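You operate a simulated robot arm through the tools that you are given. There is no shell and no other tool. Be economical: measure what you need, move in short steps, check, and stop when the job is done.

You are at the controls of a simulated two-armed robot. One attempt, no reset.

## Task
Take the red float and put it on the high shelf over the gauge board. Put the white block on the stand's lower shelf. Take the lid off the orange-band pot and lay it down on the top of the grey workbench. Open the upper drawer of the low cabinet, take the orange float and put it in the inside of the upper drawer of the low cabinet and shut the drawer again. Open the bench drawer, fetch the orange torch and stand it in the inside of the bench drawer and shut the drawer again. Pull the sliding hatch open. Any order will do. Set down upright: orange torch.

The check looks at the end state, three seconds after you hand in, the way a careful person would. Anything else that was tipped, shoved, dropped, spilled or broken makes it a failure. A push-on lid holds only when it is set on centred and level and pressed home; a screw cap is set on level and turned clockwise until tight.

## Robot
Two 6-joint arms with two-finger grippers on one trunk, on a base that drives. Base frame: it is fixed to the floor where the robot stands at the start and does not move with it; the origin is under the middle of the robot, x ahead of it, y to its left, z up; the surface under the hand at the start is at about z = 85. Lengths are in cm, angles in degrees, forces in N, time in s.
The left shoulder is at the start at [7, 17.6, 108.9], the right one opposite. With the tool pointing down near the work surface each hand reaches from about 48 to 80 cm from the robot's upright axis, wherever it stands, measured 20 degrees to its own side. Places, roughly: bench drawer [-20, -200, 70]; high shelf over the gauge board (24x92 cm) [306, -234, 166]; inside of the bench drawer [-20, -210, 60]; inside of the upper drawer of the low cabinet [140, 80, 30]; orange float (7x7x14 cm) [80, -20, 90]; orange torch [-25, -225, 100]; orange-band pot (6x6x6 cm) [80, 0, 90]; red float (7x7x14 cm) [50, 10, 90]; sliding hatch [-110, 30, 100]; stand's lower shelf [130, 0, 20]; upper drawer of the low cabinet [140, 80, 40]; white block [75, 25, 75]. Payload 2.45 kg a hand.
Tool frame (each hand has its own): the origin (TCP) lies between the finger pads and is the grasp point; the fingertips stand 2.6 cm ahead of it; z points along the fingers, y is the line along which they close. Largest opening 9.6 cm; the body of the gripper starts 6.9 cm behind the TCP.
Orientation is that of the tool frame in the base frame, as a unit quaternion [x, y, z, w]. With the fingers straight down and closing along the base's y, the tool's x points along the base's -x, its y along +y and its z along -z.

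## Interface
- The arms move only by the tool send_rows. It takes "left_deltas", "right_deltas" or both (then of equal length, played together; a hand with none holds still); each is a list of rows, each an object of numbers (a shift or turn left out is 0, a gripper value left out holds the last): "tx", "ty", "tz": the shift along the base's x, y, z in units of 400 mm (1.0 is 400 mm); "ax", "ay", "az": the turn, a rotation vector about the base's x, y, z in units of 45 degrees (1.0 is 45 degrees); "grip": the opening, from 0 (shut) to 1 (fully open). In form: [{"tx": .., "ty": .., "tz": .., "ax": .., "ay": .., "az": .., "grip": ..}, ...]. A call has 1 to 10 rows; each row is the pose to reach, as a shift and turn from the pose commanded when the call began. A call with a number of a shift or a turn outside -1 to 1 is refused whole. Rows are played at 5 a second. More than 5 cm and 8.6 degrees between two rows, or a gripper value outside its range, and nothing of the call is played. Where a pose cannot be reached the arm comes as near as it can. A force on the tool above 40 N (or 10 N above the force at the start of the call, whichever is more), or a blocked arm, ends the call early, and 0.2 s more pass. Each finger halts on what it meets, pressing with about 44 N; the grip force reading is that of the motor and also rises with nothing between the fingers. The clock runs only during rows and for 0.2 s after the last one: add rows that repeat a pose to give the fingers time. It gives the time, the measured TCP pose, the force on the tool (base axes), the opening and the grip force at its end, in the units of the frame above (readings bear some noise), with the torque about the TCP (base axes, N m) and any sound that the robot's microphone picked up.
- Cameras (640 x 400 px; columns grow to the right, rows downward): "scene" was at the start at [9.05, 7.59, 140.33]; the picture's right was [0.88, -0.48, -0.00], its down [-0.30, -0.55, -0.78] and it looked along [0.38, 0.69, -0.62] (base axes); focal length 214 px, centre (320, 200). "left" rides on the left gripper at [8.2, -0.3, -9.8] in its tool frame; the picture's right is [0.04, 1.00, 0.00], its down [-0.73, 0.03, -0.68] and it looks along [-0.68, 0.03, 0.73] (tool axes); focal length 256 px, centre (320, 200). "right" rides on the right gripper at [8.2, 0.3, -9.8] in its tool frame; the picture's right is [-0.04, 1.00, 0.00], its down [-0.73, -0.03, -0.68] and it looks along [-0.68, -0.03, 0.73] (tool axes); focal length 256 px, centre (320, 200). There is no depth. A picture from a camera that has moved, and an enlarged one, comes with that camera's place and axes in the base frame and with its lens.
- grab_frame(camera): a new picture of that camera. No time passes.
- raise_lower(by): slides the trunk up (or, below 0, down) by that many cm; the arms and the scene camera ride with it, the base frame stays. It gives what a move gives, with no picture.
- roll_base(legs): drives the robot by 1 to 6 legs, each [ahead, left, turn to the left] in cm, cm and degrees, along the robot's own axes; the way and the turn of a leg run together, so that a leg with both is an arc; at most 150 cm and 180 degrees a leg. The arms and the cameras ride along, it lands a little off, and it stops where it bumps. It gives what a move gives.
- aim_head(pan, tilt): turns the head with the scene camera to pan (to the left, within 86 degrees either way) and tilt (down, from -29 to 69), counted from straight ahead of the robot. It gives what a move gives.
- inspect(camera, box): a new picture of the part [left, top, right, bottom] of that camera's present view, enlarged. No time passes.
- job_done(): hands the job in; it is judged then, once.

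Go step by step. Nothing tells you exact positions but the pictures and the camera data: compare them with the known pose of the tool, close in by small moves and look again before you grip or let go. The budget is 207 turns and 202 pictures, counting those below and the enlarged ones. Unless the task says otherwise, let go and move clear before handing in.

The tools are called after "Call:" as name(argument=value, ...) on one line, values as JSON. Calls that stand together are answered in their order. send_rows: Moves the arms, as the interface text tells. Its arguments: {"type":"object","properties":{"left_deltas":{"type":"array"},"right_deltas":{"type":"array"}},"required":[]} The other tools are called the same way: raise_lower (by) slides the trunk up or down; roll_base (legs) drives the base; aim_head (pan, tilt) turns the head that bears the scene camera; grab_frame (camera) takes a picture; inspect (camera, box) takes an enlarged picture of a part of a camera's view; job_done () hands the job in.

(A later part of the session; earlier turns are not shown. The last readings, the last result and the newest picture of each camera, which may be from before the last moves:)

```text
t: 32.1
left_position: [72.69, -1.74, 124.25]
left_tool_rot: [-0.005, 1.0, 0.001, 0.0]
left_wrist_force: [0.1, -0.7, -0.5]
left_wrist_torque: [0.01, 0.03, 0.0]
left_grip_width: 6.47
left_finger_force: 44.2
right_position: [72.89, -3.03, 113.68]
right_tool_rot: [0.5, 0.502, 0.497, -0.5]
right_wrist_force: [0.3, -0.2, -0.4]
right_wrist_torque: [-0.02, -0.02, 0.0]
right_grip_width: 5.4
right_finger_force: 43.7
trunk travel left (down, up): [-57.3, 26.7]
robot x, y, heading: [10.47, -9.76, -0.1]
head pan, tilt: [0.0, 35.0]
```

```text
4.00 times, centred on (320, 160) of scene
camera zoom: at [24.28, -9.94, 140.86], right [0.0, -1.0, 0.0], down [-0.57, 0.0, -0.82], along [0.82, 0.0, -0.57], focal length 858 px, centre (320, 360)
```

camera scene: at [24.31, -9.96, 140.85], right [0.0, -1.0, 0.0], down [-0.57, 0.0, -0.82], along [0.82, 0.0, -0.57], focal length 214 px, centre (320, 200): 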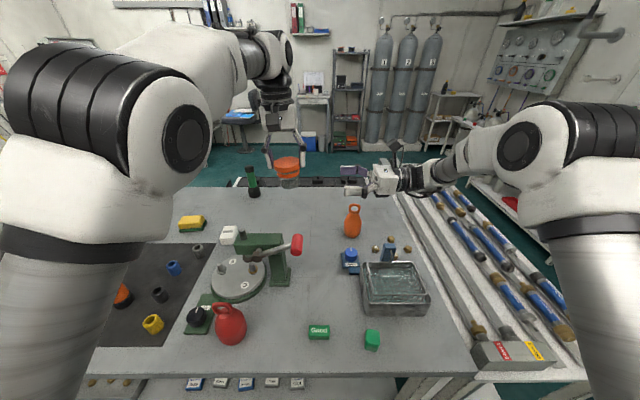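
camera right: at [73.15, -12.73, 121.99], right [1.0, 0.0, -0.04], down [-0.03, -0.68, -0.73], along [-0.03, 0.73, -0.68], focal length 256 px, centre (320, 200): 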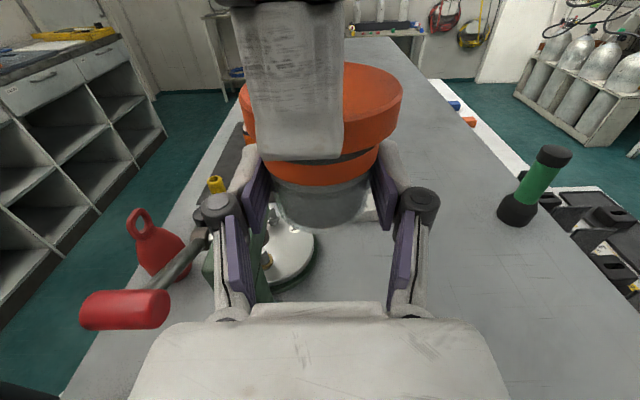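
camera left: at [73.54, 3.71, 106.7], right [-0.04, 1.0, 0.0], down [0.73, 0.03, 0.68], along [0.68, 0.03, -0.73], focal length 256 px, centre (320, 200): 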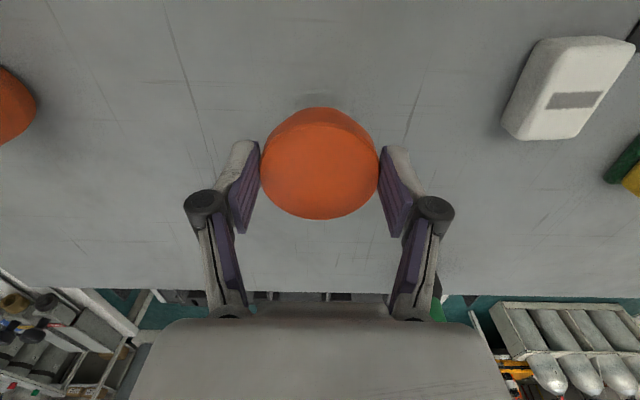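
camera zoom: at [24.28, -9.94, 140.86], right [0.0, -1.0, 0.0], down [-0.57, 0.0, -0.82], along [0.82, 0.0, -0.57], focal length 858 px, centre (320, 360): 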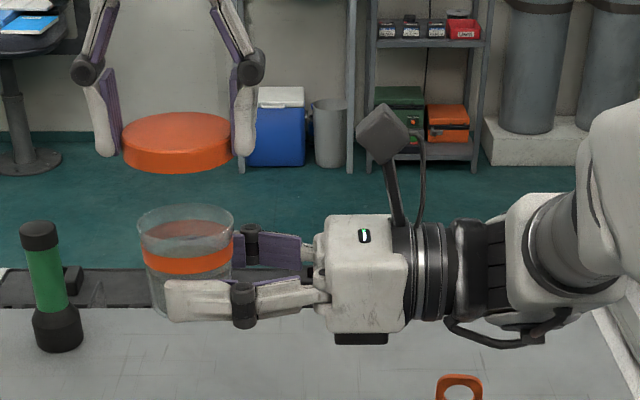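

The lid is off cleanly. I'll move the jar (right hand) aside, then lay the lid on a free patch of bench near (78,-9).

Call:
send_rows(right_deltas=[{"ty": -0.1}, {"ty": -0.2}, {"ty": -0.3}, {"ty": -0.4, "tz": 0.05}, {"ty": -0.5, "tz": 0.1}, {"ty": -0.6, "tz": 0.15}, {"ty": -0.65, "tz": 0.2}])

Call:
send_rows(left_deltas=[{"tx": 0.03, "ty": -0.05, "tz": -0.05}, {"tx": 0.06, "ty": -0.1, "tz": -0.12}, {"tx": 0.1, "ty": -0.15, "tz": -0.2}, {"tx": 0.13, "ty": -0.18, "tz": -0.3}, {"tx": 0.13, "ty": -0.18, "tz": -0.4}, {"tx": 0.13, "ty": -0.18, "tz": -0.5}, {"tx": 0.13, "ty": -0.18, "tz": -0.6}, {"tx": 0.13, "ty": -0.18, "tz": -0.7}, {"tx": 0.13, "ty": -0.18, "tz": -0.8}, {"tx": 0.13, "ty": -0.18, "tz": -0.8}])

Call:
grab_frame(camera="left")

Call:
grab_frame(camera="scene")

```text
t: 33.7
left_position: [72.6, -1.83, 124.25]
left_tool_rot: [-0.005, 1.0, 0.0, 0.0]
left_wrist_force: [-0.1, 0.2, -0.3]
left_wrist_torque: [0.02, -0.01, -0.01]
left_grip_width: 6.44
left_finger_force: 44.1
right_position: [72.89, -29.13, 121.82]
right_tool_rot: [0.501, 0.503, 0.497, -0.499]
right_wrist_force: [0.0, 0.5, -0.7]
right_wrist_torque: [-0.02, 0.01, 0.0]
right_grip_width: 5.36
right_finger_force: 43.9
trunk travel left (down, up): [-57.3, 26.7]
robot x, y, heading: [10.59, -9.81, -0.2]
head pan, tilt: [0.0, 35.0]
```

```text
t: 35.9
left_position: [77.62, -9.21, 92.15]
left_tool_rot: [-0.004, 1.0, 0.001, -0.002]
left_wrist_force: [-1.0, -0.7, 0.4]
left_wrist_torque: [0.02, -0.04, 0.03]
left_grip_width: 6.47
left_finger_force: 44.2
left hand out of reach, approached as far as the arm can: row 3
right_position: [73.08, -29.03, 121.83]
right_tool_rot: [0.501, 0.503, 0.497, -0.499]
right_wrist_force: [0.8, 0.1, -1.2]
right_wrist_torque: [-0.02, 0.0, -0.01]
right_grip_width: 5.38
right_finger_force: 43.6
trunk travel left (down, up): [-57.3, 26.7]
robot x, y, heading: [10.65, -10.19, -0.1]
head pan, tilt: [0.0, 35.0]
```

```text
167 pictures are left
camera left: at [69.58, -9.69, 102.05], right [-0.05, 1.0, 0.0], down [0.73, 0.04, 0.68], along [0.68, 0.03, -0.73], focal length 256 px, centre (320, 200)
```

left: 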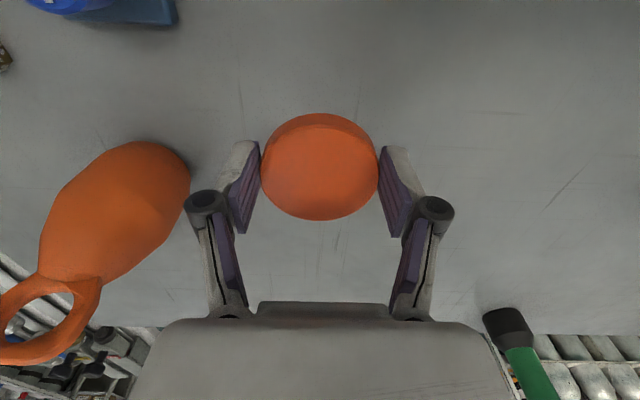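

```text
166 pictures are left
camera scene: at [24.19, -9.93, 140.87], right [0.0, -1.0, 0.0], down [-0.57, 0.0, -0.82], along [0.82, 0.0, -0.57], focal length 214 px, centre (320, 200)
```

scene: 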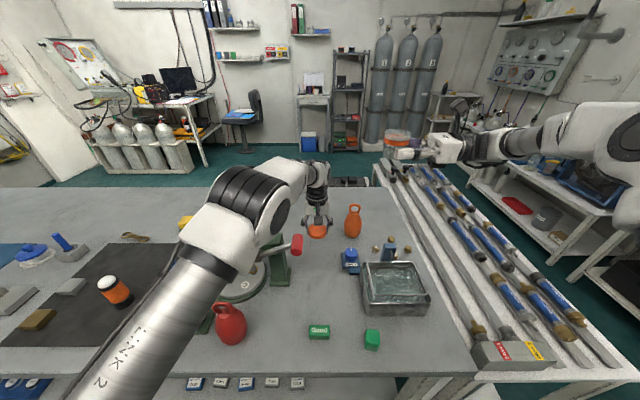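

Call:
send_rows(left_deltas=[{"tz": -0.04}, {"tz": -0.06}, {"tz": -0.075}, {"tz": -0.085}, {"tz": -0.095}, {"tz": -0.105}])

Call:
inspect(camera="scene", box=[270, 190, 370, 250])

```text
t: 37.3
left_position: [77.82, -9.04, 88.08]
left_tool_rot: [-0.005, 1.0, 0.001, -0.001]
left_wrist_force: [-0.2, 0.7, -0.6]
left_wrist_torque: [0.0, -0.02, 0.0]
left_grip_width: 6.46
left_finger_force: 43.6
right_position: [73.12, -29.14, 121.74]
right_tool_rot: [0.5, 0.503, 0.496, -0.5]
right_wrist_force: [-0.1, 0.4, -0.9]
right_wrist_torque: [-0.01, 0.0, 0.02]
right_grip_width: 5.36
right_finger_force: 43.8
trunk travel left (down, up): [-57.3, 26.7]
robot x, y, heading: [10.35, -10.07, -0.4]
head pan, tilt: [0.0, 35.0]
```

```text
6.40 times, centred on (320, 220) of scene
camera zoom: at [24.29, -9.96, 140.86], right [0.0, -1.0, 0.0], down [-0.57, 0.0, -0.82], along [0.82, 0.0, -0.57], focal length 1373 px, centre (320, 72)
```

zoom: 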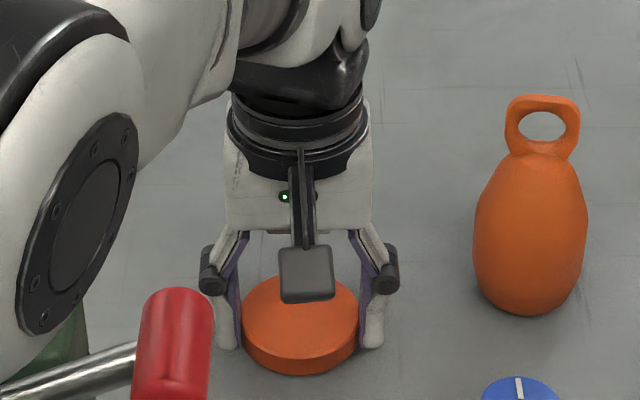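

Call:
send_rows(left_deltas=[{"tz": -0.006}, {"tz": -0.012}, {"tz": -0.018}, {"tz": -0.024}, {"tz": -0.03}])

```text
t: 38.5
left_position: [77.85, -9.04, 87.53]
left_tool_rot: [-0.005, 1.0, -0.001, 0.004]
left_wrist_force: [-6.2, 1.0, 19.3]
left_wrist_torque: [0.22, 0.54, 0.05]
left_grip_width: 6.44
left_finger_force: 44.0
right_position: [72.8, -28.99, 121.83]
right_tool_rot: [0.5, 0.503, 0.497, -0.499]
right_wrist_force: [-0.3, -0.9, -2.2]
right_wrist_torque: [0.01, -0.01, -0.01]
right_grip_width: 5.38
right_finger_force: 44.3
trunk travel left (down, up): [-57.3, 26.7]
robot x, y, heading: [10.71, -9.82, -0.2]
head pan, tilt: [0.0, 35.0]
stopped in row 5 (left hand): the force on the tool passed its limit at 42 N (the readings are from after the stop); the commanded pose is now the measured one
```

Call:
send_rows(left_deltas=[{"tz": 0.004}, {"tz": 0.004, "grip": 0.82}, {"tz": 0.004, "grip": 0.82}, {"tz": 0.08}, {"tz": 0.2}, {"tz": 0.32}, {"tz": 0.44}, {"tz": 0.56}, {"tz": 0.66}])

Call:
grab_frame(camera="left")

```text
t: 40.5
left_position: [77.96, -8.79, 112.38]
left_tool_rot: [-0.006, 1.0, 0.0, 0.002]
left_wrist_force: [0.0, -0.3, 0.8]
left_wrist_torque: [0.02, -0.03, 0.02]
left_grip_width: 7.92
left_finger_force: 0.0
left hand out of reach, approached as far as the arm can: row 9
right_position: [73.11, -29.02, 121.72]
right_tool_rot: [0.501, 0.502, 0.497, -0.5]
right_wrist_force: [-0.5, -0.3, -1.5]
right_wrist_torque: [-0.05, 0.0, -0.01]
right_grip_width: 5.39
right_finger_force: 44.2
trunk travel left (down, up): [-57.3, 26.7]
robot x, y, heading: [10.84, -10.05, -0.1]
head pan, tilt: [0.0, 35.0]
```

```text
164 pictures are left
camera left: at [69.8, -9.27, 122.27], right [-0.05, 1.0, 0.0], down [0.73, 0.04, 0.68], along [0.68, 0.03, -0.73], focal length 256 px, centre (320, 200)
```

left: 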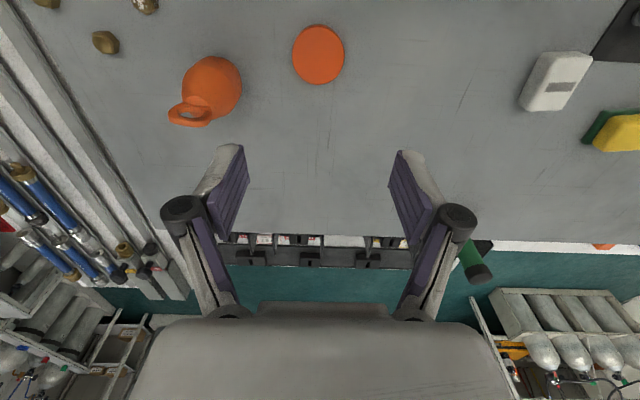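

Lid lies flat on the bench. Now bring the jar back so that the left hand can take it from above.

Call:
send_rows(left_deltas=[{"tx": -0.05, "ty": 0.06, "tz": 0.04}, {"tx": -0.1, "ty": 0.12, "tz": 0.1}, {"tx": -0.13, "ty": 0.175, "tz": 0.18}, {"tx": -0.13, "ty": 0.175, "tz": 0.28, "grip": 1}, {"tx": -0.13, "ty": 0.175, "tz": 0.36}, {"tx": -0.13, "ty": 0.175, "tz": 0.4}])

Call:
send_rows(right_deltas=[{"ty": 0.1, "tz": -0.05}, {"ty": 0.2, "tz": -0.1}, {"ty": 0.3, "tz": -0.15}, {"ty": 0.4, "tz": -0.2}, {"ty": 0.5, "tz": -0.2}, {"ty": 0.6, "tz": -0.2}, {"ty": 0.65, "tz": -0.2}, {"ty": 0.65, "tz": -0.2}])

Call:
grab_frame(camera="left")

```text
t: 41.9
left_position: [71.6, -1.33, 127.82]
left_tool_rot: [-0.006, 1.0, 0.001, 0.004]
left_wrist_force: [-0.3, 0.7, 0.6]
left_wrist_torque: [0.0, -0.02, 0.0]
left_grip_width: 9.61
left_finger_force: 0.1
left hand out of reach, approached as far as the arm can: row 6
right_position: [72.87, -29.14, 121.82]
right_tool_rot: [0.501, 0.502, 0.499, -0.498]
right_wrist_force: [-0.9, -0.3, -0.6]
right_wrist_torque: [-0.02, -0.01, -0.02]
right_grip_width: 5.4
right_finger_force: 44.2
trunk travel left (down, up): [-57.3, 26.7]
robot x, y, heading: [10.61, -9.77, -0.3]
head pan, tilt: [0.0, 35.0]
```

```text
t: 43.7
left_position: [71.93, -1.31, 127.69]
left_tool_rot: [-0.005, 1.0, 0.001, 0.005]
left_wrist_force: [0.0, -0.4, -0.8]
left_wrist_torque: [0.01, -0.04, -0.02]
left_grip_width: 9.61
left_finger_force: 0.0
right_position: [73.2, -3.15, 113.72]
right_tool_rot: [0.501, 0.502, 0.498, -0.499]
right_wrist_force: [0.7, -0.6, -1.4]
right_wrist_torque: [-0.04, -0.02, -0.03]
right_grip_width: 5.33
right_finger_force: 43.7
trunk travel left (down, up): [-57.3, 26.7]
robot x, y, heading: [10.57, -10.11, 0.1]
head pan, tilt: [0.0, 35.0]
```

```text
163 pictures are left
camera left: at [63.71, -1.9, 137.5], right [-0.05, 1.0, 0.0], down [0.73, 0.04, 0.69], along [0.68, 0.03, -0.73], focal length 256 px, centre (320, 200)
```

left: 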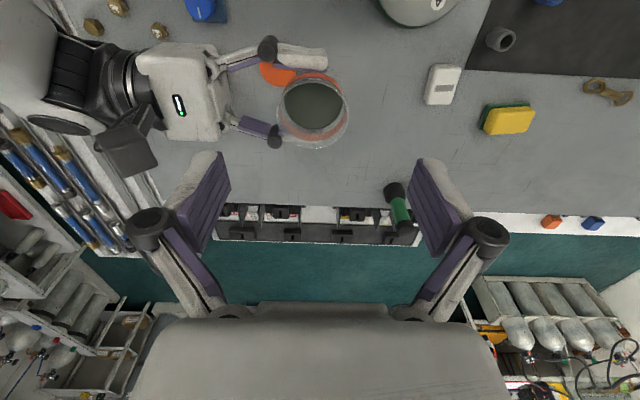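

Call:
send_rows(left_deltas=[{"tx": 0.015, "ty": -0.017, "tz": -0.07}, {"tx": 0.02, "ty": -0.017, "tz": -0.13}, {"tx": 0.02, "ty": -0.017, "tz": -0.13}])

Call:
grab_frame(camera="left")

```text
t: 44.5
left_position: [72.53, -2.2, 122.51]
left_tool_rot: [-0.005, 1.0, -0.001, 0.004]
left_wrist_force: [0.4, -1.3, 0.3]
left_wrist_torque: [-0.03, 0.01, 0.02]
left_grip_width: 9.59
left_finger_force: 0.0
right_position: [73.11, -3.17, 113.75]
right_tool_rot: [0.502, 0.502, 0.498, -0.498]
right_wrist_force: [-0.4, 0.0, -1.0]
right_wrist_torque: [0.03, 0.01, 0.0]
right_grip_width: 5.37
right_finger_force: 44.1
trunk travel left (down, up): [-57.3, 26.7]
robot x, y, heading: [10.18, -10.02, -0.3]
head pan, tilt: [0.0, 35.0]
```

```text
162 pictures are left
camera left: at [64.46, -2.77, 132.39], right [-0.05, 1.0, 0.0], down [0.73, 0.04, 0.68], along [0.68, 0.03, -0.73], focal length 256 px, centre (320, 200)
```

left: 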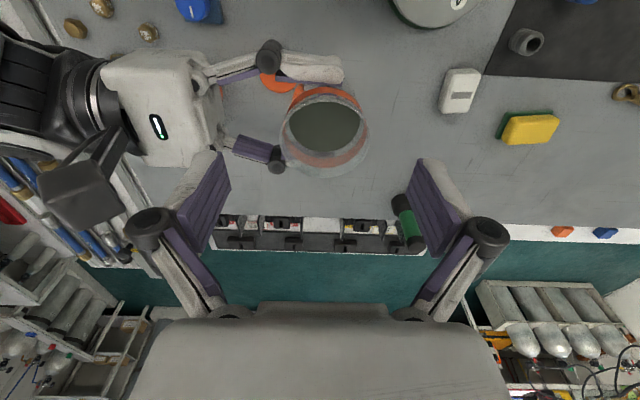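

Call:
send_rows(left_deltas=[{"tz": -0.05}, {"tz": -0.095}, {"tz": -0.095, "grip": 0.7}, {"tz": -0.095, "grip": 0.4}, {"tz": -0.095, "grip": 0.4}, {"tz": -0.095, "grip": 0.4}])

Call:
grab_frame(camera="left")

Call:
inspect(camera="scene", box=[240, 110, 400, 210])

```text
t: 45.9
left_position: [72.67, -1.98, 118.68]
left_tool_rot: [-0.006, 1.0, 0.0, 0.005]
left_wrist_force: [4.8, 38.8, 8.8]
left_wrist_torque: [0.66, -0.37, 0.32]
left_grip_width: 5.71
left_finger_force: 43.5
right_position: [73.14, -3.3, 113.69]
right_tool_rot: [0.502, 0.501, 0.498, -0.499]
right_wrist_force: [-4.4, -38.6, -11.1]
right_wrist_torque: [1.06, 0.08, -0.16]
right_grip_width: 5.36
right_finger_force: 43.8
trunk travel left (down, up): [-57.3, 26.7]
robot x, y, heading: [10.67, -9.65, -0.0]
head pan, tilt: [0.0, 35.0]
```

```text
161 pictures are left
camera left: at [64.54, -2.6, 128.58], right [-0.05, 1.0, 0.0], down [0.73, 0.04, 0.69], along [0.68, 0.04, -0.73], focal length 256 px, centre (320, 200)
```

left: 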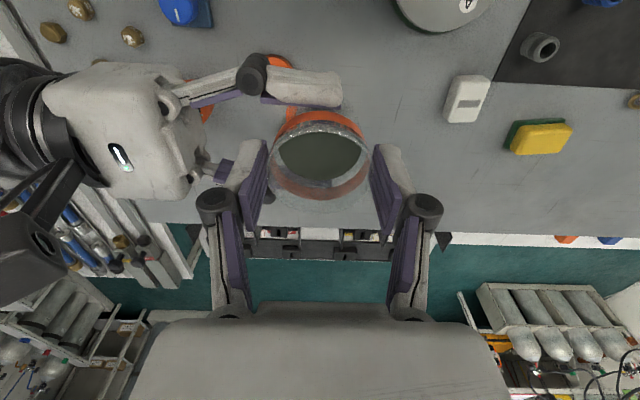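

```text
4.00 times, centred on (320, 160) of scene
camera zoom: at [24.27, -9.94, 140.86], right [0.0, -1.0, 0.0], down [-0.57, 0.0, -0.82], along [0.82, 0.0, -0.57], focal length 858 px, centre (320, 360)
```

zoom: 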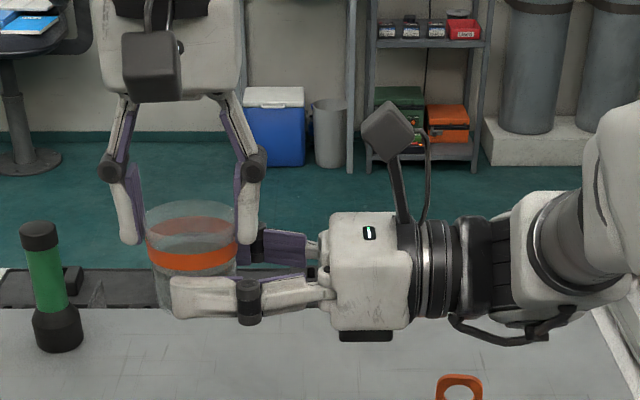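

Left holds the rim (5.7 cm). Release with the right and back it off.

Call:
send_rows(right_deltas=[{"grip": 0.7}, {"grip": 0.95}, {"grip": 0.95}, {"ty": -0.1}, {"ty": -0.2}, {"ty": -0.3}, {"ty": -0.4}, {"ty": -0.5, "tz": 0.1}, {"ty": -0.6, "tz": 0.2}, {"ty": -0.7, "tz": 0.3}])

Call:
grab_frame(camera="left")

Call:
inspect(camera="scene", box=[240, 110, 400, 210])

```text
refused: row 8 steps farther than a row can; nothing moved
```

```text
159 pictures are left
camera left: at [64.54, -2.6, 128.58], right [-0.05, 1.0, 0.0], down [0.73, 0.04, 0.69], along [0.68, 0.04, -0.73], focal length 256 px, centre (320, 200)
```

left: 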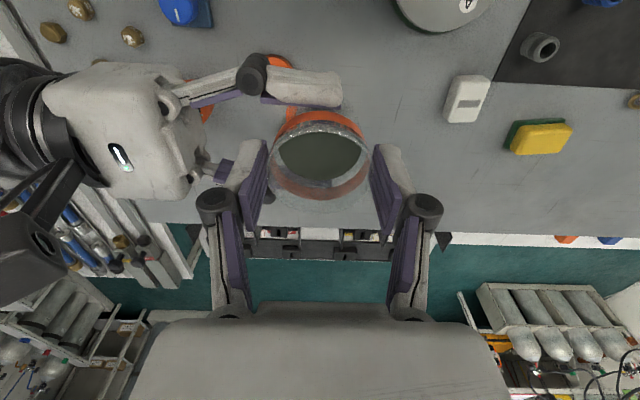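

```text
4.00 times, centred on (320, 160) of scene
camera zoom: at [24.27, -9.94, 140.86], right [0.0, -1.0, 0.0], down [-0.57, 0.0, -0.82], along [0.82, 0.0, -0.57], focal length 858 px, centre (320, 360)
```

zoom: 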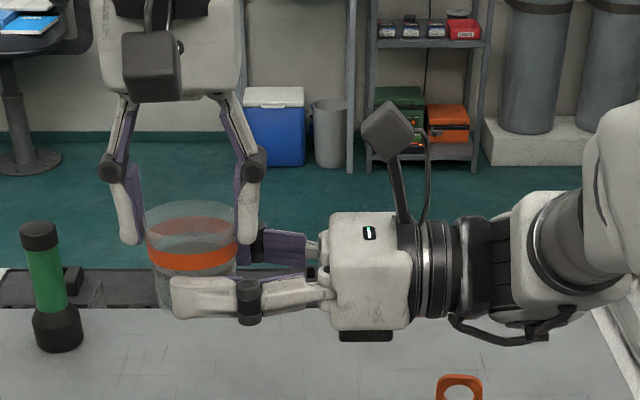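

Call:
send_rows(right_deltas=[{"grip": 0.7}, {"grip": 0.95}, {"grip": 0.95}, {"ty": -0.1}, {"ty": -0.2}, {"ty": -0.3}, {"ty": -0.4}, {"ty": -0.48, "tz": 0.07}, {"ty": -0.56, "tz": 0.14}, {"ty": -0.64, "tz": 0.2}])

Call:
inspect(camera="scene", box=[240, 110, 400, 210])

```text
t: 48.1
left_position: [72.63, -2.42, 118.69]
left_tool_rot: [-0.004, 1.0, 0.0, 0.004]
left_wrist_force: [0.0, -0.2, -0.2]
left_wrist_torque: [0.04, -0.05, -0.01]
left_grip_width: 5.69
left_finger_force: 43.4
right_position: [73.12, -29.01, 121.83]
right_tool_rot: [0.501, 0.502, 0.498, -0.5]
right_wrist_force: [0.0, 0.0, -0.7]
right_wrist_torque: [-0.01, 0.0, -0.01]
right_grip_width: 9.13
right_finger_force: 0.1
trunk travel left (down, up): [-57.3, 26.7]
robot x, y, heading: [10.38, -10.08, -0.1]
head pan, tilt: [0.0, 35.0]
```

```text
4.00 times, centred on (320, 160) of scene
camera zoom: at [24.23, -10.11, 140.86], right [0.0, -1.0, 0.0], down [-0.57, 0.0, -0.82], along [0.82, 0.0, -0.57], focal length 858 px, centre (320, 360)
```

zoom: 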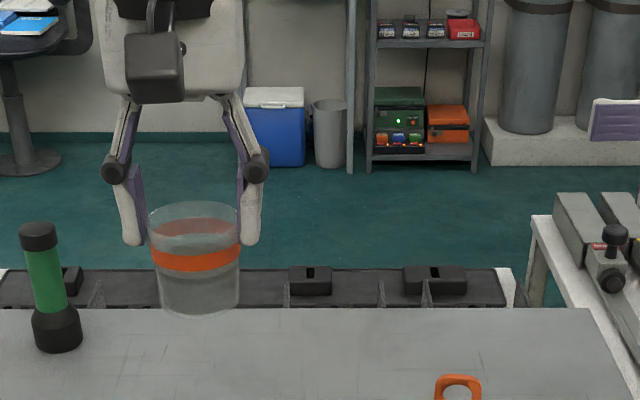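

Call:
send_rows(left_deltas=[{"tx": 0.04, "ty": 0.03, "tz": -0.1}, {"tx": 0.08, "ty": 0.06, "tz": -0.2}, {"tx": 0.12, "ty": 0.09, "tz": -0.3}, {"tx": 0.18, "ty": 0.13, "tz": -0.38}, {"tx": 0.226, "ty": 0.163, "tz": -0.46}, {"tx": 0.226, "ty": 0.163, "tz": -0.54}, {"tx": 0.226, "ty": 0.163, "tz": -0.62}, {"tx": 0.226, "ty": 0.163, "tz": -0.62}])

Call:
grab_frame(camera="left")

Call:
inspect(camera="scene", box=[220, 170, 380, 270])

```text
t: 49.9
left_position: [81.74, 4.17, 94.33]
left_tool_rot: [-0.006, 1.0, 0.001, 0.004]
left_wrist_force: [-0.3, 0.6, 0.2]
left_wrist_torque: [0.0, -0.01, -0.02]
left_grip_width: 5.69
left_finger_force: 44.3
right_position: [73.15, -28.83, 121.85]
right_tool_rot: [0.501, 0.502, 0.499, -0.498]
right_wrist_force: [0.4, 0.6, 0.7]
right_wrist_torque: [-0.05, 0.0, -0.04]
right_grip_width: 9.09
right_finger_force: 0.1
trunk travel left (down, up): [-57.3, 26.7]
robot x, y, heading: [10.6, -9.96, -0.3]
head pan, tilt: [0.0, 35.0]
```

```text
156 pictures are left
camera left: at [73.59, 3.64, 104.08], right [-0.05, 1.0, 0.0], down [0.73, 0.04, 0.68], along [0.68, 0.03, -0.73], focal length 256 px, centre (320, 200)
```

left: 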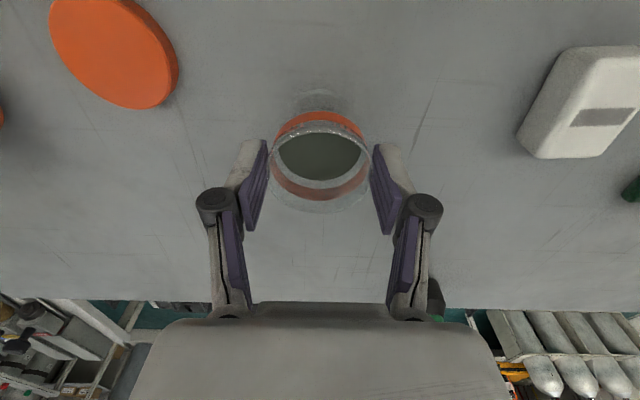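

```text
4.00 times, centred on (300, 220) of scene
camera zoom: at [24.22, -9.96, 140.87], right [0.0, -1.0, 0.0], down [-0.57, 0.0, -0.82], along [0.82, 0.0, -0.57], focal length 858 px, centre (400, 120)
```

zoom: 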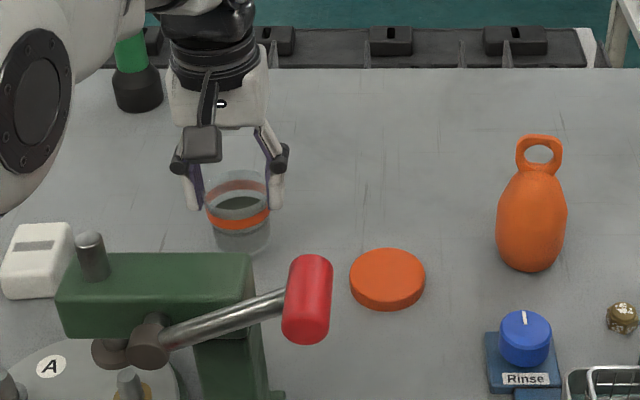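

Lower in small steps until contact.

Call:
send_rows(left_deltas=[{"tz": -0.03}, {"tz": -0.045}, {"tz": -0.055}, {"tz": -0.062}, {"tz": -0.069}, {"tz": -0.076}, {"tz": -0.083}, {"tz": -0.09}])

```text
t: 51.7
left_position: [81.42, 4.29, 90.77]
left_tool_rot: [-0.005, 1.0, 0.0, 0.006]
left_wrist_force: [2.5, -0.2, 27.4]
left_wrist_torque: [-0.03, -0.09, -0.02]
left_grip_width: 5.63
left_finger_force: 43.5
right_position: [72.75, -28.82, 122.03]
right_tool_rot: [0.501, 0.502, 0.499, -0.498]
right_wrist_force: [0.5, -0.1, -0.5]
right_wrist_torque: [0.01, 0.02, -0.03]
right_grip_width: 9.12
right_finger_force: 0.1
trunk travel left (down, up): [-57.3, 26.7]
robot x, y, heading: [10.6, -9.8, 0.2]
head pan, tilt: [0.0, 35.0]
```

Call:
send_rows(left_deltas=[{"tz": 0.004}, {"tz": 0.004, "grip": 0.8}, {"tz": 0.004, "grip": 1}, {"tz": 0.004, "grip": 1}, {"tz": 0.1}, {"tz": 0.22}, {"tz": 0.34}, {"tz": 0.44}])

Call:
grab_frame(camera="left")

```text
t: 53.5
left_position: [81.51, 4.25, 108.09]
left_tool_rot: [-0.005, 1.0, -0.001, 0.004]
left_wrist_force: [0.2, 0.4, 0.1]
left_wrist_torque: [0.0, -0.01, -0.03]
left_grip_width: 9.58
left_finger_force: 0.1
right_position: [73.0, -28.77, 121.75]
right_tool_rot: [0.501, 0.502, 0.498, -0.499]
right_wrist_force: [0.0, -0.6, -0.6]
right_wrist_torque: [-0.01, 0.01, 0.0]
right_grip_width: 9.14
right_finger_force: 0.1
trunk travel left (down, up): [-57.3, 26.7]
robot x, y, heading: [10.42, -9.97, -0.1]
head pan, tilt: [0.0, 35.0]
```

```text
154 pictures are left
camera left: at [73.46, 3.81, 118.0], right [-0.05, 1.0, 0.0], down [0.73, 0.04, 0.68], along [0.68, 0.03, -0.73], focal length 256 px, centre (320, 200)
```

left: 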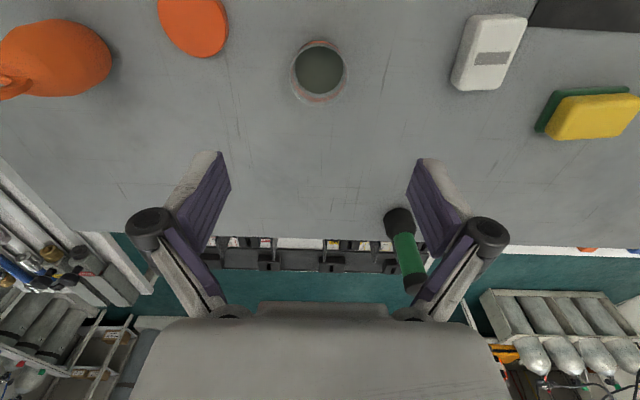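

Pot is back in place. Next the white block at about (79.5,21.7) with the left hand.

Call:
send_rows(left_deltas=[{"ty": 0.1}, {"tx": -0.02, "ty": 0.2}, {"tx": -0.05, "ty": 0.3, "tz": -0.03}, {"tx": -0.05, "ty": 0.4, "tz": -0.1}, {"tx": -0.05, "ty": 0.436, "tz": -0.17}, {"tx": -0.05, "ty": 0.436, "tz": -0.2}])

Call:
grab_frame(camera="left")

```text
t: 54.9
left_position: [79.7, 21.86, 99.92]
left_tool_rot: [-0.006, 1.0, 0.0, 0.004]
left_wrist_force: [0.0, -0.3, 0.1]
left_wrist_torque: [0.02, -0.02, 0.0]
left_grip_width: 9.6
left_finger_force: 0.0
right_position: [73.08, -28.77, 121.8]
right_tool_rot: [0.502, 0.502, 0.498, -0.499]
right_wrist_force: [-0.3, -0.7, -0.3]
right_wrist_torque: [0.0, 0.0, 0.01]
right_grip_width: 9.14
right_finger_force: 0.1
trunk travel left (down, up): [-57.3, 26.7]
robot x, y, heading: [10.5, -9.76, -0.0]
head pan, tilt: [0.0, 35.0]
```

```text
153 pictures are left
camera left: at [71.55, 21.32, 109.81], right [-0.05, 1.0, 0.0], down [0.73, 0.04, 0.68], along [0.68, 0.03, -0.73], focal length 256 px, centre (320, 200)
```

left: 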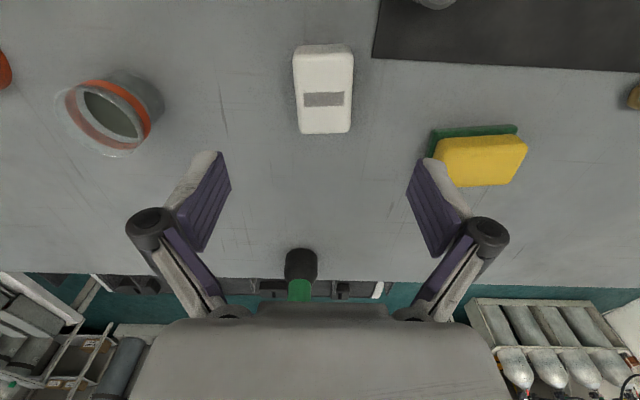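

Call:
send_rows(left_deltas=[{"tz": -0.1}, {"tz": -0.19}, {"tz": -0.25}, {"tz": -0.288}, {"tz": -0.288}, {"tz": -0.288, "grip": 0.6}, {"tz": -0.288, "grip": 0.35}, {"tz": -0.288, "grip": 0.35}, {"tz": -0.288, "grip": 0.35}])

Call:
send_rows(left_deltas=[{"tz": 0.06}, {"tz": 0.16}, {"tz": 0.28}])

Call:
grab_frame(camera="left")

```text
t: 56.9
left_position: [79.67, 21.95, 88.54]
left_tool_rot: [-0.005, 1.0, 0.0, 0.005]
left_wrist_force: [2.0, 0.4, 4.0]
left_wrist_torque: [0.11, -0.07, 0.0]
left_grip_width: 4.74
left_finger_force: 42.9
right_position: [73.12, -28.81, 121.92]
right_tool_rot: [0.501, 0.502, 0.498, -0.499]
right_wrist_force: [0.2, -0.2, -0.4]
right_wrist_torque: [0.02, 0.01, -0.02]
right_grip_width: 9.1
right_finger_force: 0.2
trunk travel left (down, up): [-57.3, 26.7]
robot x, y, heading: [10.44, -10.05, -0.0]
head pan, tilt: [0.0, 35.0]
```

```text
t: 57.7
left_position: [79.64, 21.78, 99.94]
left_tool_rot: [-0.006, 1.0, 0.001, 0.003]
left_wrist_force: [-0.5, -0.3, -0.1]
left_wrist_torque: [0.02, -0.02, 0.01]
left_grip_width: 4.72
left_finger_force: 43.9
right_position: [73.01, -28.87, 121.85]
right_tool_rot: [0.501, 0.502, 0.499, -0.498]
right_wrist_force: [-0.9, 0.6, -0.2]
right_wrist_torque: [0.01, 0.0, -0.02]
right_grip_width: 9.08
right_finger_force: 0.1
trunk travel left (down, up): [-57.3, 26.7]
robot x, y, heading: [10.35, -10.16, -0.3]
head pan, tilt: [0.0, 35.0]
```

```text
152 pictures are left
camera left: at [71.43, 21.21, 109.77], right [-0.05, 1.0, 0.0], down [0.73, 0.04, 0.68], along [0.68, 0.03, -0.73], focal length 256 px, centre (320, 200)
```

left: 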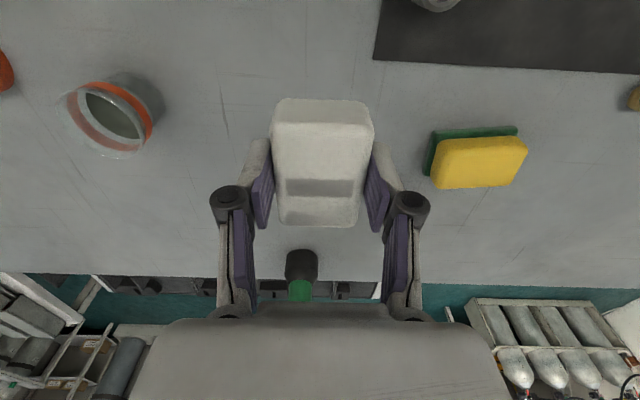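

White block held. The right hand is still level and pointing left; I'll straddle the orange float at about (83,-22) from above with this level hand.

Call:
send_rows(right_deltas=[{"tx": 0.06, "ty": 0.04, "tz": -0.02}, {"tx": 0.12, "ty": 0.08, "tz": -0.06}, {"tx": 0.18, "ty": 0.12, "tz": -0.12}, {"tx": 0.25, "ty": 0.168, "tz": -0.18}, {"tx": 0.25, "ty": 0.168, "tz": -0.2, "grip": 1}])

Call:
grab_frame(camera="right")

Call:
inspect(camera="scene", box=[290, 150, 450, 250])

```text
t: 58.9
left_position: [79.73, 21.69, 99.99]
left_tool_rot: [-0.005, 1.0, 0.001, 0.005]
left_wrist_force: [0.7, 0.5, -1.5]
left_wrist_torque: [-0.02, 0.01, -0.01]
left_grip_width: 4.69
left_finger_force: 44.5
right_position: [83.16, -22.08, 113.91]
right_tool_rot: [0.501, 0.502, 0.499, -0.499]
right_wrist_force: [0.7, -0.2, 0.2]
right_wrist_torque: [0.0, -0.01, -0.02]
right_grip_width: 9.62
right_finger_force: 0.0
trunk travel left (down, up): [-57.3, 26.7]
robot x, y, heading: [10.82, -10.17, -0.2]
head pan, tilt: [0.0, 35.0]
```

```text
151 pictures are left
camera right: at [83.28, -31.68, 122.22], right [1.0, 0.0, -0.04], down [-0.03, -0.68, -0.73], along [-0.03, 0.73, -0.68], focal length 256 px, centre (320, 200)
```

right: 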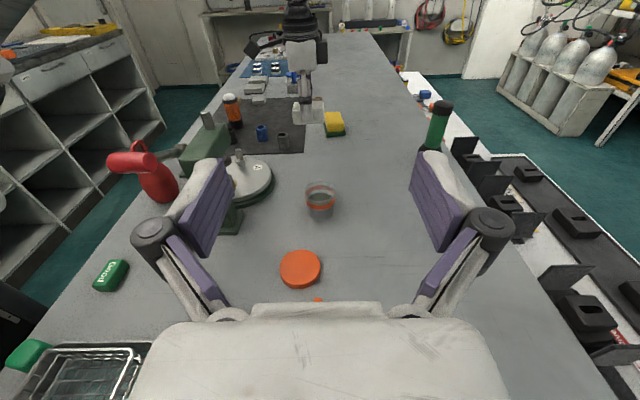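

```text
4.00 times, centred on (370, 200) of scene
camera zoom: at [24.15, -10.01, 140.88], right [0.0, -1.0, 0.0], down [-0.57, 0.0, -0.82], along [0.82, 0.0, -0.57], focal length 858 px, centre (120, 200)
```

zoom: 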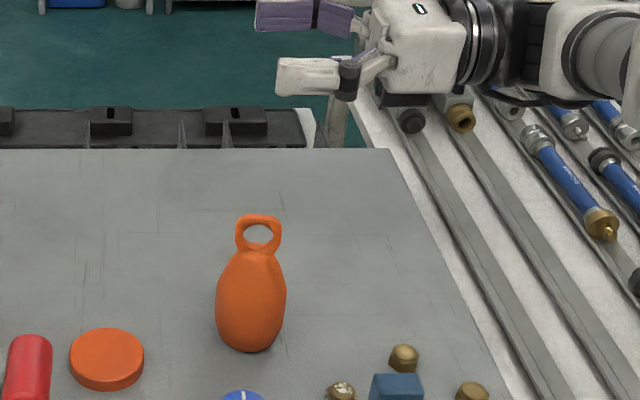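

Call:
send_rows(right_deltas=[{"tx": -0.02, "tz": -0.1}, {"tx": -0.02, "tz": -0.2}, {"tx": -0.02, "tz": -0.28}, {"tx": -0.02, "tz": -0.28}])

Call:
grab_frame(camera="right")

Call:
inspect(camera="scene", box=[290, 150, 450, 250])

```text
t: 59.9
left_position: [79.61, 21.95, 100.0]
left_tool_rot: [-0.005, 1.0, -0.001, 0.004]
left_wrist_force: [-0.3, -0.2, -1.1]
left_wrist_torque: [0.02, -0.04, 0.01]
left_grip_width: 4.74
left_finger_force: 43.9
right_position: [82.37, -21.92, 102.49]
right_tool_rot: [0.501, 0.503, 0.497, -0.499]
right_wrist_force: [0.1, 0.3, -0.2]
right_wrist_torque: [0.02, -0.01, -0.03]
right_grip_width: 9.59
right_finger_force: 0.1
trunk travel left (down, up): [-57.3, 26.7]
robot x, y, heading: [10.47, -10.19, -0.1]
head pan, tilt: [0.0, 35.0]
```

```text
149 pictures are left
camera right: at [82.5, -31.67, 110.87], right [1.0, 0.0, -0.04], down [-0.03, -0.68, -0.73], along [-0.03, 0.73, -0.68], focal length 256 px, centre (320, 200)
```

right: 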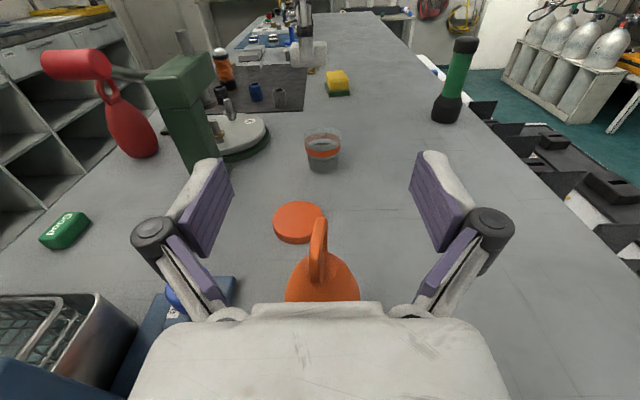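

```text
4.00 times, centred on (370, 200) of scene
camera zoom: at [24.22, -9.92, 140.87], right [0.0, -1.0, 0.0], down [-0.57, 0.0, -0.82], along [0.82, 0.0, -0.57], focal length 858 px, centre (120, 200)
```

zoom: 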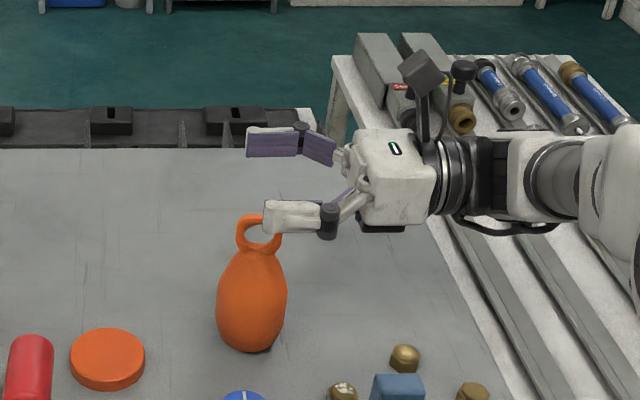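

Call:
send_rows(right_deltas=[{"tz": -0.08}, {"tz": -0.16}, {"tz": -0.22}, {"tz": -0.25}, {"tz": -0.25}])

Call:
grab_frame(camera="right")

Call:
inspect(camera="scene", box=[290, 150, 450, 250])

```text
t: 61.1
left_position: [79.61, 21.87, 99.84]
left_tool_rot: [-0.005, 1.0, -0.001, 0.003]
left_wrist_force: [1.4, 0.8, -2.0]
left_wrist_torque: [0.0, -0.02, 0.02]
left_grip_width: 4.7
left_finger_force: 44.4
right_position: [82.25, -22.05, 92.57]
right_tool_rot: [0.501, 0.502, 0.498, -0.499]
right_wrist_force: [0.5, -0.1, -0.1]
right_wrist_torque: [0.02, 0.04, 0.0]
right_grip_width: 9.59
right_finger_force: 0.1
trunk travel left (down, up): [-57.3, 26.7]
robot x, y, heading: [10.73, -9.95, -0.2]
head pan, tilt: [0.0, 35.0]
```

```text
147 pictures are left
camera right: at [82.44, -31.67, 100.85], right [1.0, 0.0, -0.04], down [-0.03, -0.68, -0.73], along [-0.03, 0.73, -0.68], focal length 256 px, centre (320, 200)
```

right: 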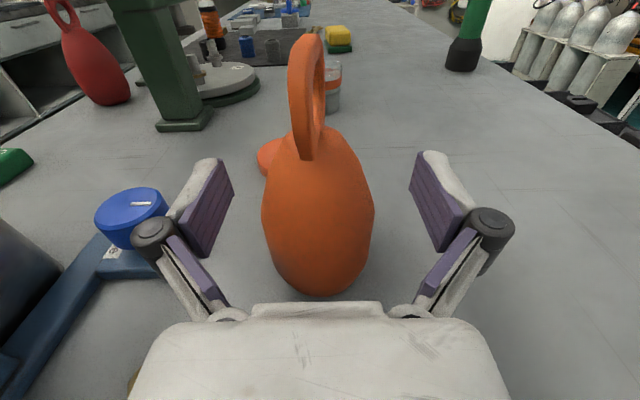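

```text
4.00 times, centred on (370, 200) of scene
camera zoom: at [24.26, -9.92, 140.86], right [0.0, -1.0, 0.0], down [-0.57, 0.0, -0.82], along [0.82, 0.0, -0.57], focal length 858 px, centre (120, 200)
```

zoom: 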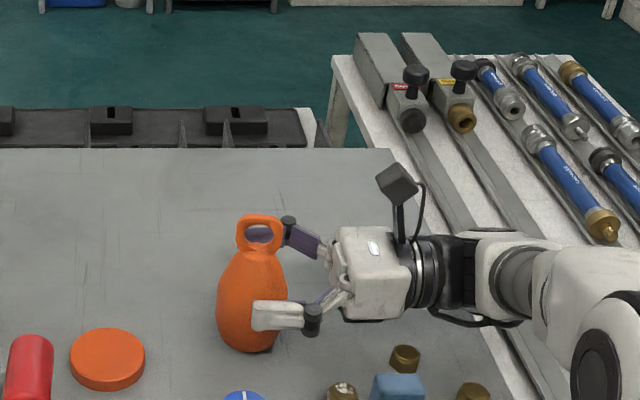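

Call:
send_rows(right_deltas=[{"grip": 0.8}, {"grip": 0.6}, {"grip": 0.4}, {"grip": 0.4}, {"tz": 0.02}, {"tz": 0.1}, {"tz": 0.2}])

Call:
grab_frame(camera="right")

```text
t: 62.7
left_position: [79.61, 21.8, 99.85]
left_tool_rot: [-0.005, 1.0, -0.001, 0.004]
left_wrist_force: [-0.1, -1.3, -1.4]
left_wrist_torque: [0.01, -0.03, -0.03]
left_grip_width: 4.73
left_finger_force: 43.5
right_position: [82.07, -22.0, 100.42]
right_tool_rot: [0.501, 0.502, 0.497, -0.5]
right_wrist_force: [0.9, -0.5, -1.1]
right_wrist_torque: [-0.01, 0.01, -0.04]
right_grip_width: 5.83
right_finger_force: 44.1
trunk travel left (down, up): [-57.3, 26.7]
robot x, y, heading: [10.76, -10.1, -0.1]
head pan, tilt: [0.0, 35.0]
```

```text
145 pictures are left
camera right: at [82.35, -31.67, 108.86], right [1.0, 0.0, -0.04], down [-0.03, -0.68, -0.73], along [-0.03, 0.73, -0.68], focal length 256 px, centre (320, 200)
```

right: 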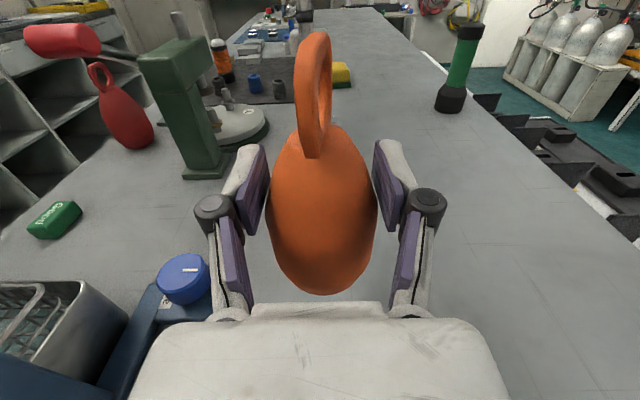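

Both items are held. Lift both hands to travelling height and draw them in a bit, then back away from the bench.

Call:
send_rows(left_deltas=[{"tx": -0.05, "tz": 0.1}, {"tx": -0.1, "tz": 0.2}, {"tx": -0.18, "tz": 0.28}, {"tx": -0.26, "tz": 0.36}, {"tx": -0.34, "tz": 0.42}, {"tx": -0.42, "tz": 0.48}, {"tx": -0.5, "tz": 0.54}], right_deltas=[{"tx": -0.02, "tz": 0.1}, {"tx": -0.05, "ty": -0.03, "tz": 0.2}, {"tx": -0.1, "ty": -0.06, "tz": 0.3}, {"tx": -0.15, "ty": -0.1, "tz": 0.36}, {"tx": -0.2, "ty": -0.15, "tz": 0.42}, {"tx": -0.26, "ty": -0.2, "tz": 0.48}, {"tx": -0.32, "ty": -0.25, "tz": 0.54}])

Call:
roll_base(legs=[[-35, 0, 0]])

Call:
aim_head(pan=-70, tilt=30)

Call:
grab_frame(camera="scene")

```text
t: 64.3
left_position: [59.26, 21.72, 121.69]
left_tool_rot: [-0.005, 1.0, 0.0, 0.005]
left_wrist_force: [-0.8, -0.1, -0.9]
left_wrist_torque: [0.05, -0.05, -0.03]
left_grip_width: 4.73
left_finger_force: 44.3
right_position: [69.01, -31.76, 122.16]
right_tool_rot: [0.5, 0.503, 0.498, -0.498]
right_wrist_force: [-0.4, -0.6, -1.5]
right_wrist_torque: [-0.04, 0.02, -0.05]
right_grip_width: 5.87
right_finger_force: 44.3
trunk travel left (down, up): [-57.3, 26.7]
robot x, y, heading: [10.49, -10.17, 0.1]
head pan, tilt: [0.0, 35.0]
```

```text
t: 66.6
left_position: [24.66, 21.94, 121.34]
left_tool_rot: [-0.007, 1.0, -0.001, 0.003]
left_wrist_force: [-0.4, -0.3, -1.5]
left_wrist_torque: [-0.03, -0.02, 0.01]
left_grip_width: 4.74
left_finger_force: 43.8
right_position: [34.56, -31.42, 121.96]
right_tool_rot: [0.501, 0.504, 0.496, -0.5]
right_wrist_force: [-0.2, 0.2, -1.3]
right_wrist_torque: [0.01, -0.01, 0.03]
right_grip_width: 5.89
right_finger_force: 44.5
trunk travel left (down, up): [-57.3, 26.7]
robot x, y, heading: [-24.71, -10.19, 0.1]
head pan, tilt: [0.0, 35.0]
```

```text
t: 68.0
left_position: [24.5, 21.93, 121.36]
left_tool_rot: [-0.007, 1.0, 0.0, 0.004]
left_wrist_force: [0.5, -0.4, -1.7]
left_wrist_torque: [-0.01, 0.01, 0.03]
left_grip_width: 4.69
left_finger_force: 43.7
right_position: [34.49, -31.44, 121.9]
right_tool_rot: [0.501, 0.504, 0.496, -0.5]
right_wrist_force: [-0.2, 0.3, -0.8]
right_wrist_torque: [0.02, 0.02, 0.01]
right_grip_width: 5.88
right_finger_force: 44.2
trunk travel left (down, up): [-57.3, 26.7]
robot x, y, heading: [-24.62, -9.96, 0.0]
head pan, tilt: [-70.0, 30.0]
```

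```text
144 pictures are left
camera scene: at [-16.46, -18.41, 141.64], right [-0.94, -0.34, 0.0], down [-0.17, 0.47, -0.87], along [0.3, -0.81, -0.5], focal length 214 px, centre (320, 200)
```

scene: 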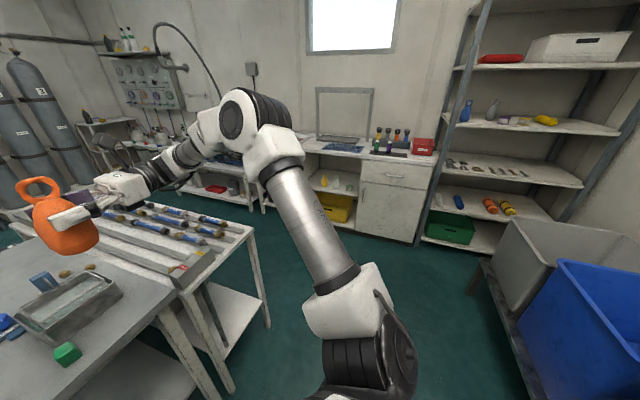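

Corridor to the right is clear. Strafe right to about y=-138 and look ahead.

Call:
roll_base(legs=[[0, -128, 0]])

Call:
aim_head(pan=0, tilt=35)

Call:
grab_frame(camera="scene")

```text
t: 74.6
left_position: [24.87, -109.5, 121.34]
left_tool_rot: [-0.009, 1.0, 0.0, 0.004]
left_wrist_force: [-0.2, 0.5, -1.2]
left_wrist_torque: [-0.01, 0.01, 0.0]
left_grip_width: 4.74
left_finger_force: 43.7
right_position: [35.09, -162.79, 121.93]
right_tool_rot: [0.5, 0.505, 0.495, -0.501]
right_wrist_force: [-0.1, -0.2, -0.7]
right_wrist_torque: [-0.02, -0.01, 0.0]
right_grip_width: 5.85
right_finger_force: 44.6
trunk travel left (down, up): [-57.3, 26.7]
robot x, y, heading: [-24.14, -141.37, 0.2]
head pan, tilt: [-70.0, 30.0]
```

```text
t: 76.0
left_position: [24.96, -109.43, 121.39]
left_tool_rot: [-0.009, 1.0, 0.0, 0.004]
left_wrist_force: [-0.1, 0.3, -0.8]
left_wrist_torque: [0.02, 0.05, 0.02]
left_grip_width: 4.71
left_finger_force: 43.6
right_position: [35.05, -162.93, 121.9]
right_tool_rot: [0.499, 0.504, 0.496, -0.501]
right_wrist_force: [-0.6, -0.3, -0.9]
right_wrist_torque: [-0.02, 0.02, 0.04]
right_grip_width: 5.84
right_finger_force: 43.6
trunk travel left (down, up): [-57.3, 26.7]
robot x, y, heading: [-24.16, -141.6, 0.3]
head pan, tilt: [0.0, 35.0]
```

```text
143 pictures are left
camera scene: at [-10.31, -141.45, 140.86], right [0.0, -1.0, 0.0], down [-0.57, 0.0, -0.82], along [0.82, 0.0, -0.57], focal length 214 px, centre (320, 200)
```

scene: 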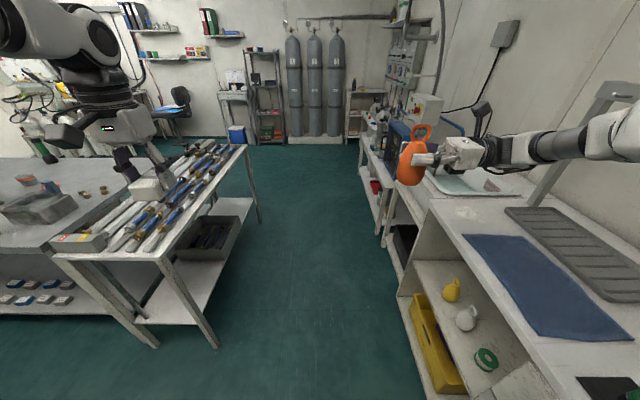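

Call:
roll_base(legs=[[145, 3, 0], [75, 0, 0]])

Call:
grab_frame(camera="scene")

Call:
aim_head(pan=80, tilt=35)

Call:
grab_frame(camera="scene")

```text
t: 87.0
left_position: [246.45, -103.48, 121.32]
left_tool_rot: [-0.014, 1.0, 0.0, 0.003]
left_wrist_force: [0.6, -0.3, -1.0]
left_wrist_torque: [-0.02, 0.04, 0.03]
left_grip_width: 4.74
left_finger_force: 43.8
right_position: [257.23, -156.74, 121.95]
right_tool_rot: [0.497, 0.507, 0.493, -0.503]
right_wrist_force: [0.4, 0.0, -1.8]
right_wrist_torque: [0.01, 0.0, 0.01]
right_grip_width: 5.83
right_finger_force: 43.5
trunk travel left (down, up): [-57.3, 26.7]
robot x, y, heading: [197.76, -136.13, 1.0]
head pan, tilt: [0.0, 35.0]
```

```text
142 pictures are left
camera scene: at [211.54, -135.82, 140.86], right [0.02, -1.0, 0.0], down [-0.57, -0.01, -0.82], along [0.82, 0.01, -0.57], focal length 214 px, centre (320, 200)
```

scene: 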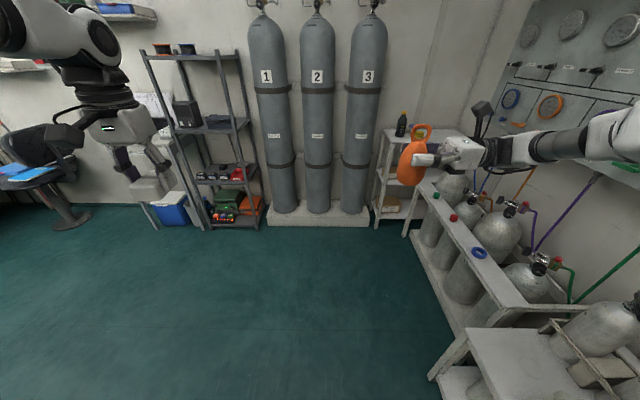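

```text
t: 88.5
left_position: [246.45, -103.38, 121.38]
left_tool_rot: [-0.015, 1.0, -0.001, 0.004]
left_wrist_force: [-0.3, -0.7, -0.7]
left_wrist_torque: [0.02, -0.03, -0.03]
left_grip_width: 4.71
left_finger_force: 44.3
right_position: [257.12, -156.77, 121.95]
right_tool_rot: [0.497, 0.506, 0.493, -0.503]
right_wrist_force: [0.7, -0.3, -0.8]
right_wrist_torque: [0.03, -0.01, 0.0]
right_grip_width: 5.82
right_finger_force: 43.8
trunk travel left (down, up): [-57.3, 26.7]
robot x, y, heading: [197.61, -136.18, 1.0]
head pan, tilt: [80.0, 35.0]
```

```text
141 pictures are left
camera scene: at [204.14, -127.27, 140.86], right [0.99, -0.16, 0.0], down [-0.09, -0.57, -0.82], along [0.13, 0.81, -0.57], focal length 214 px, centre (320, 200)
```

scene: 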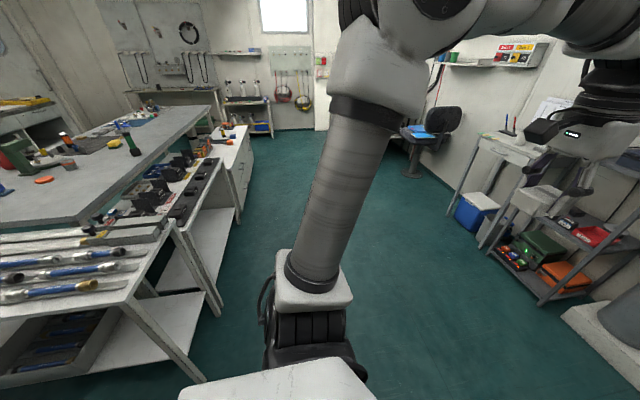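

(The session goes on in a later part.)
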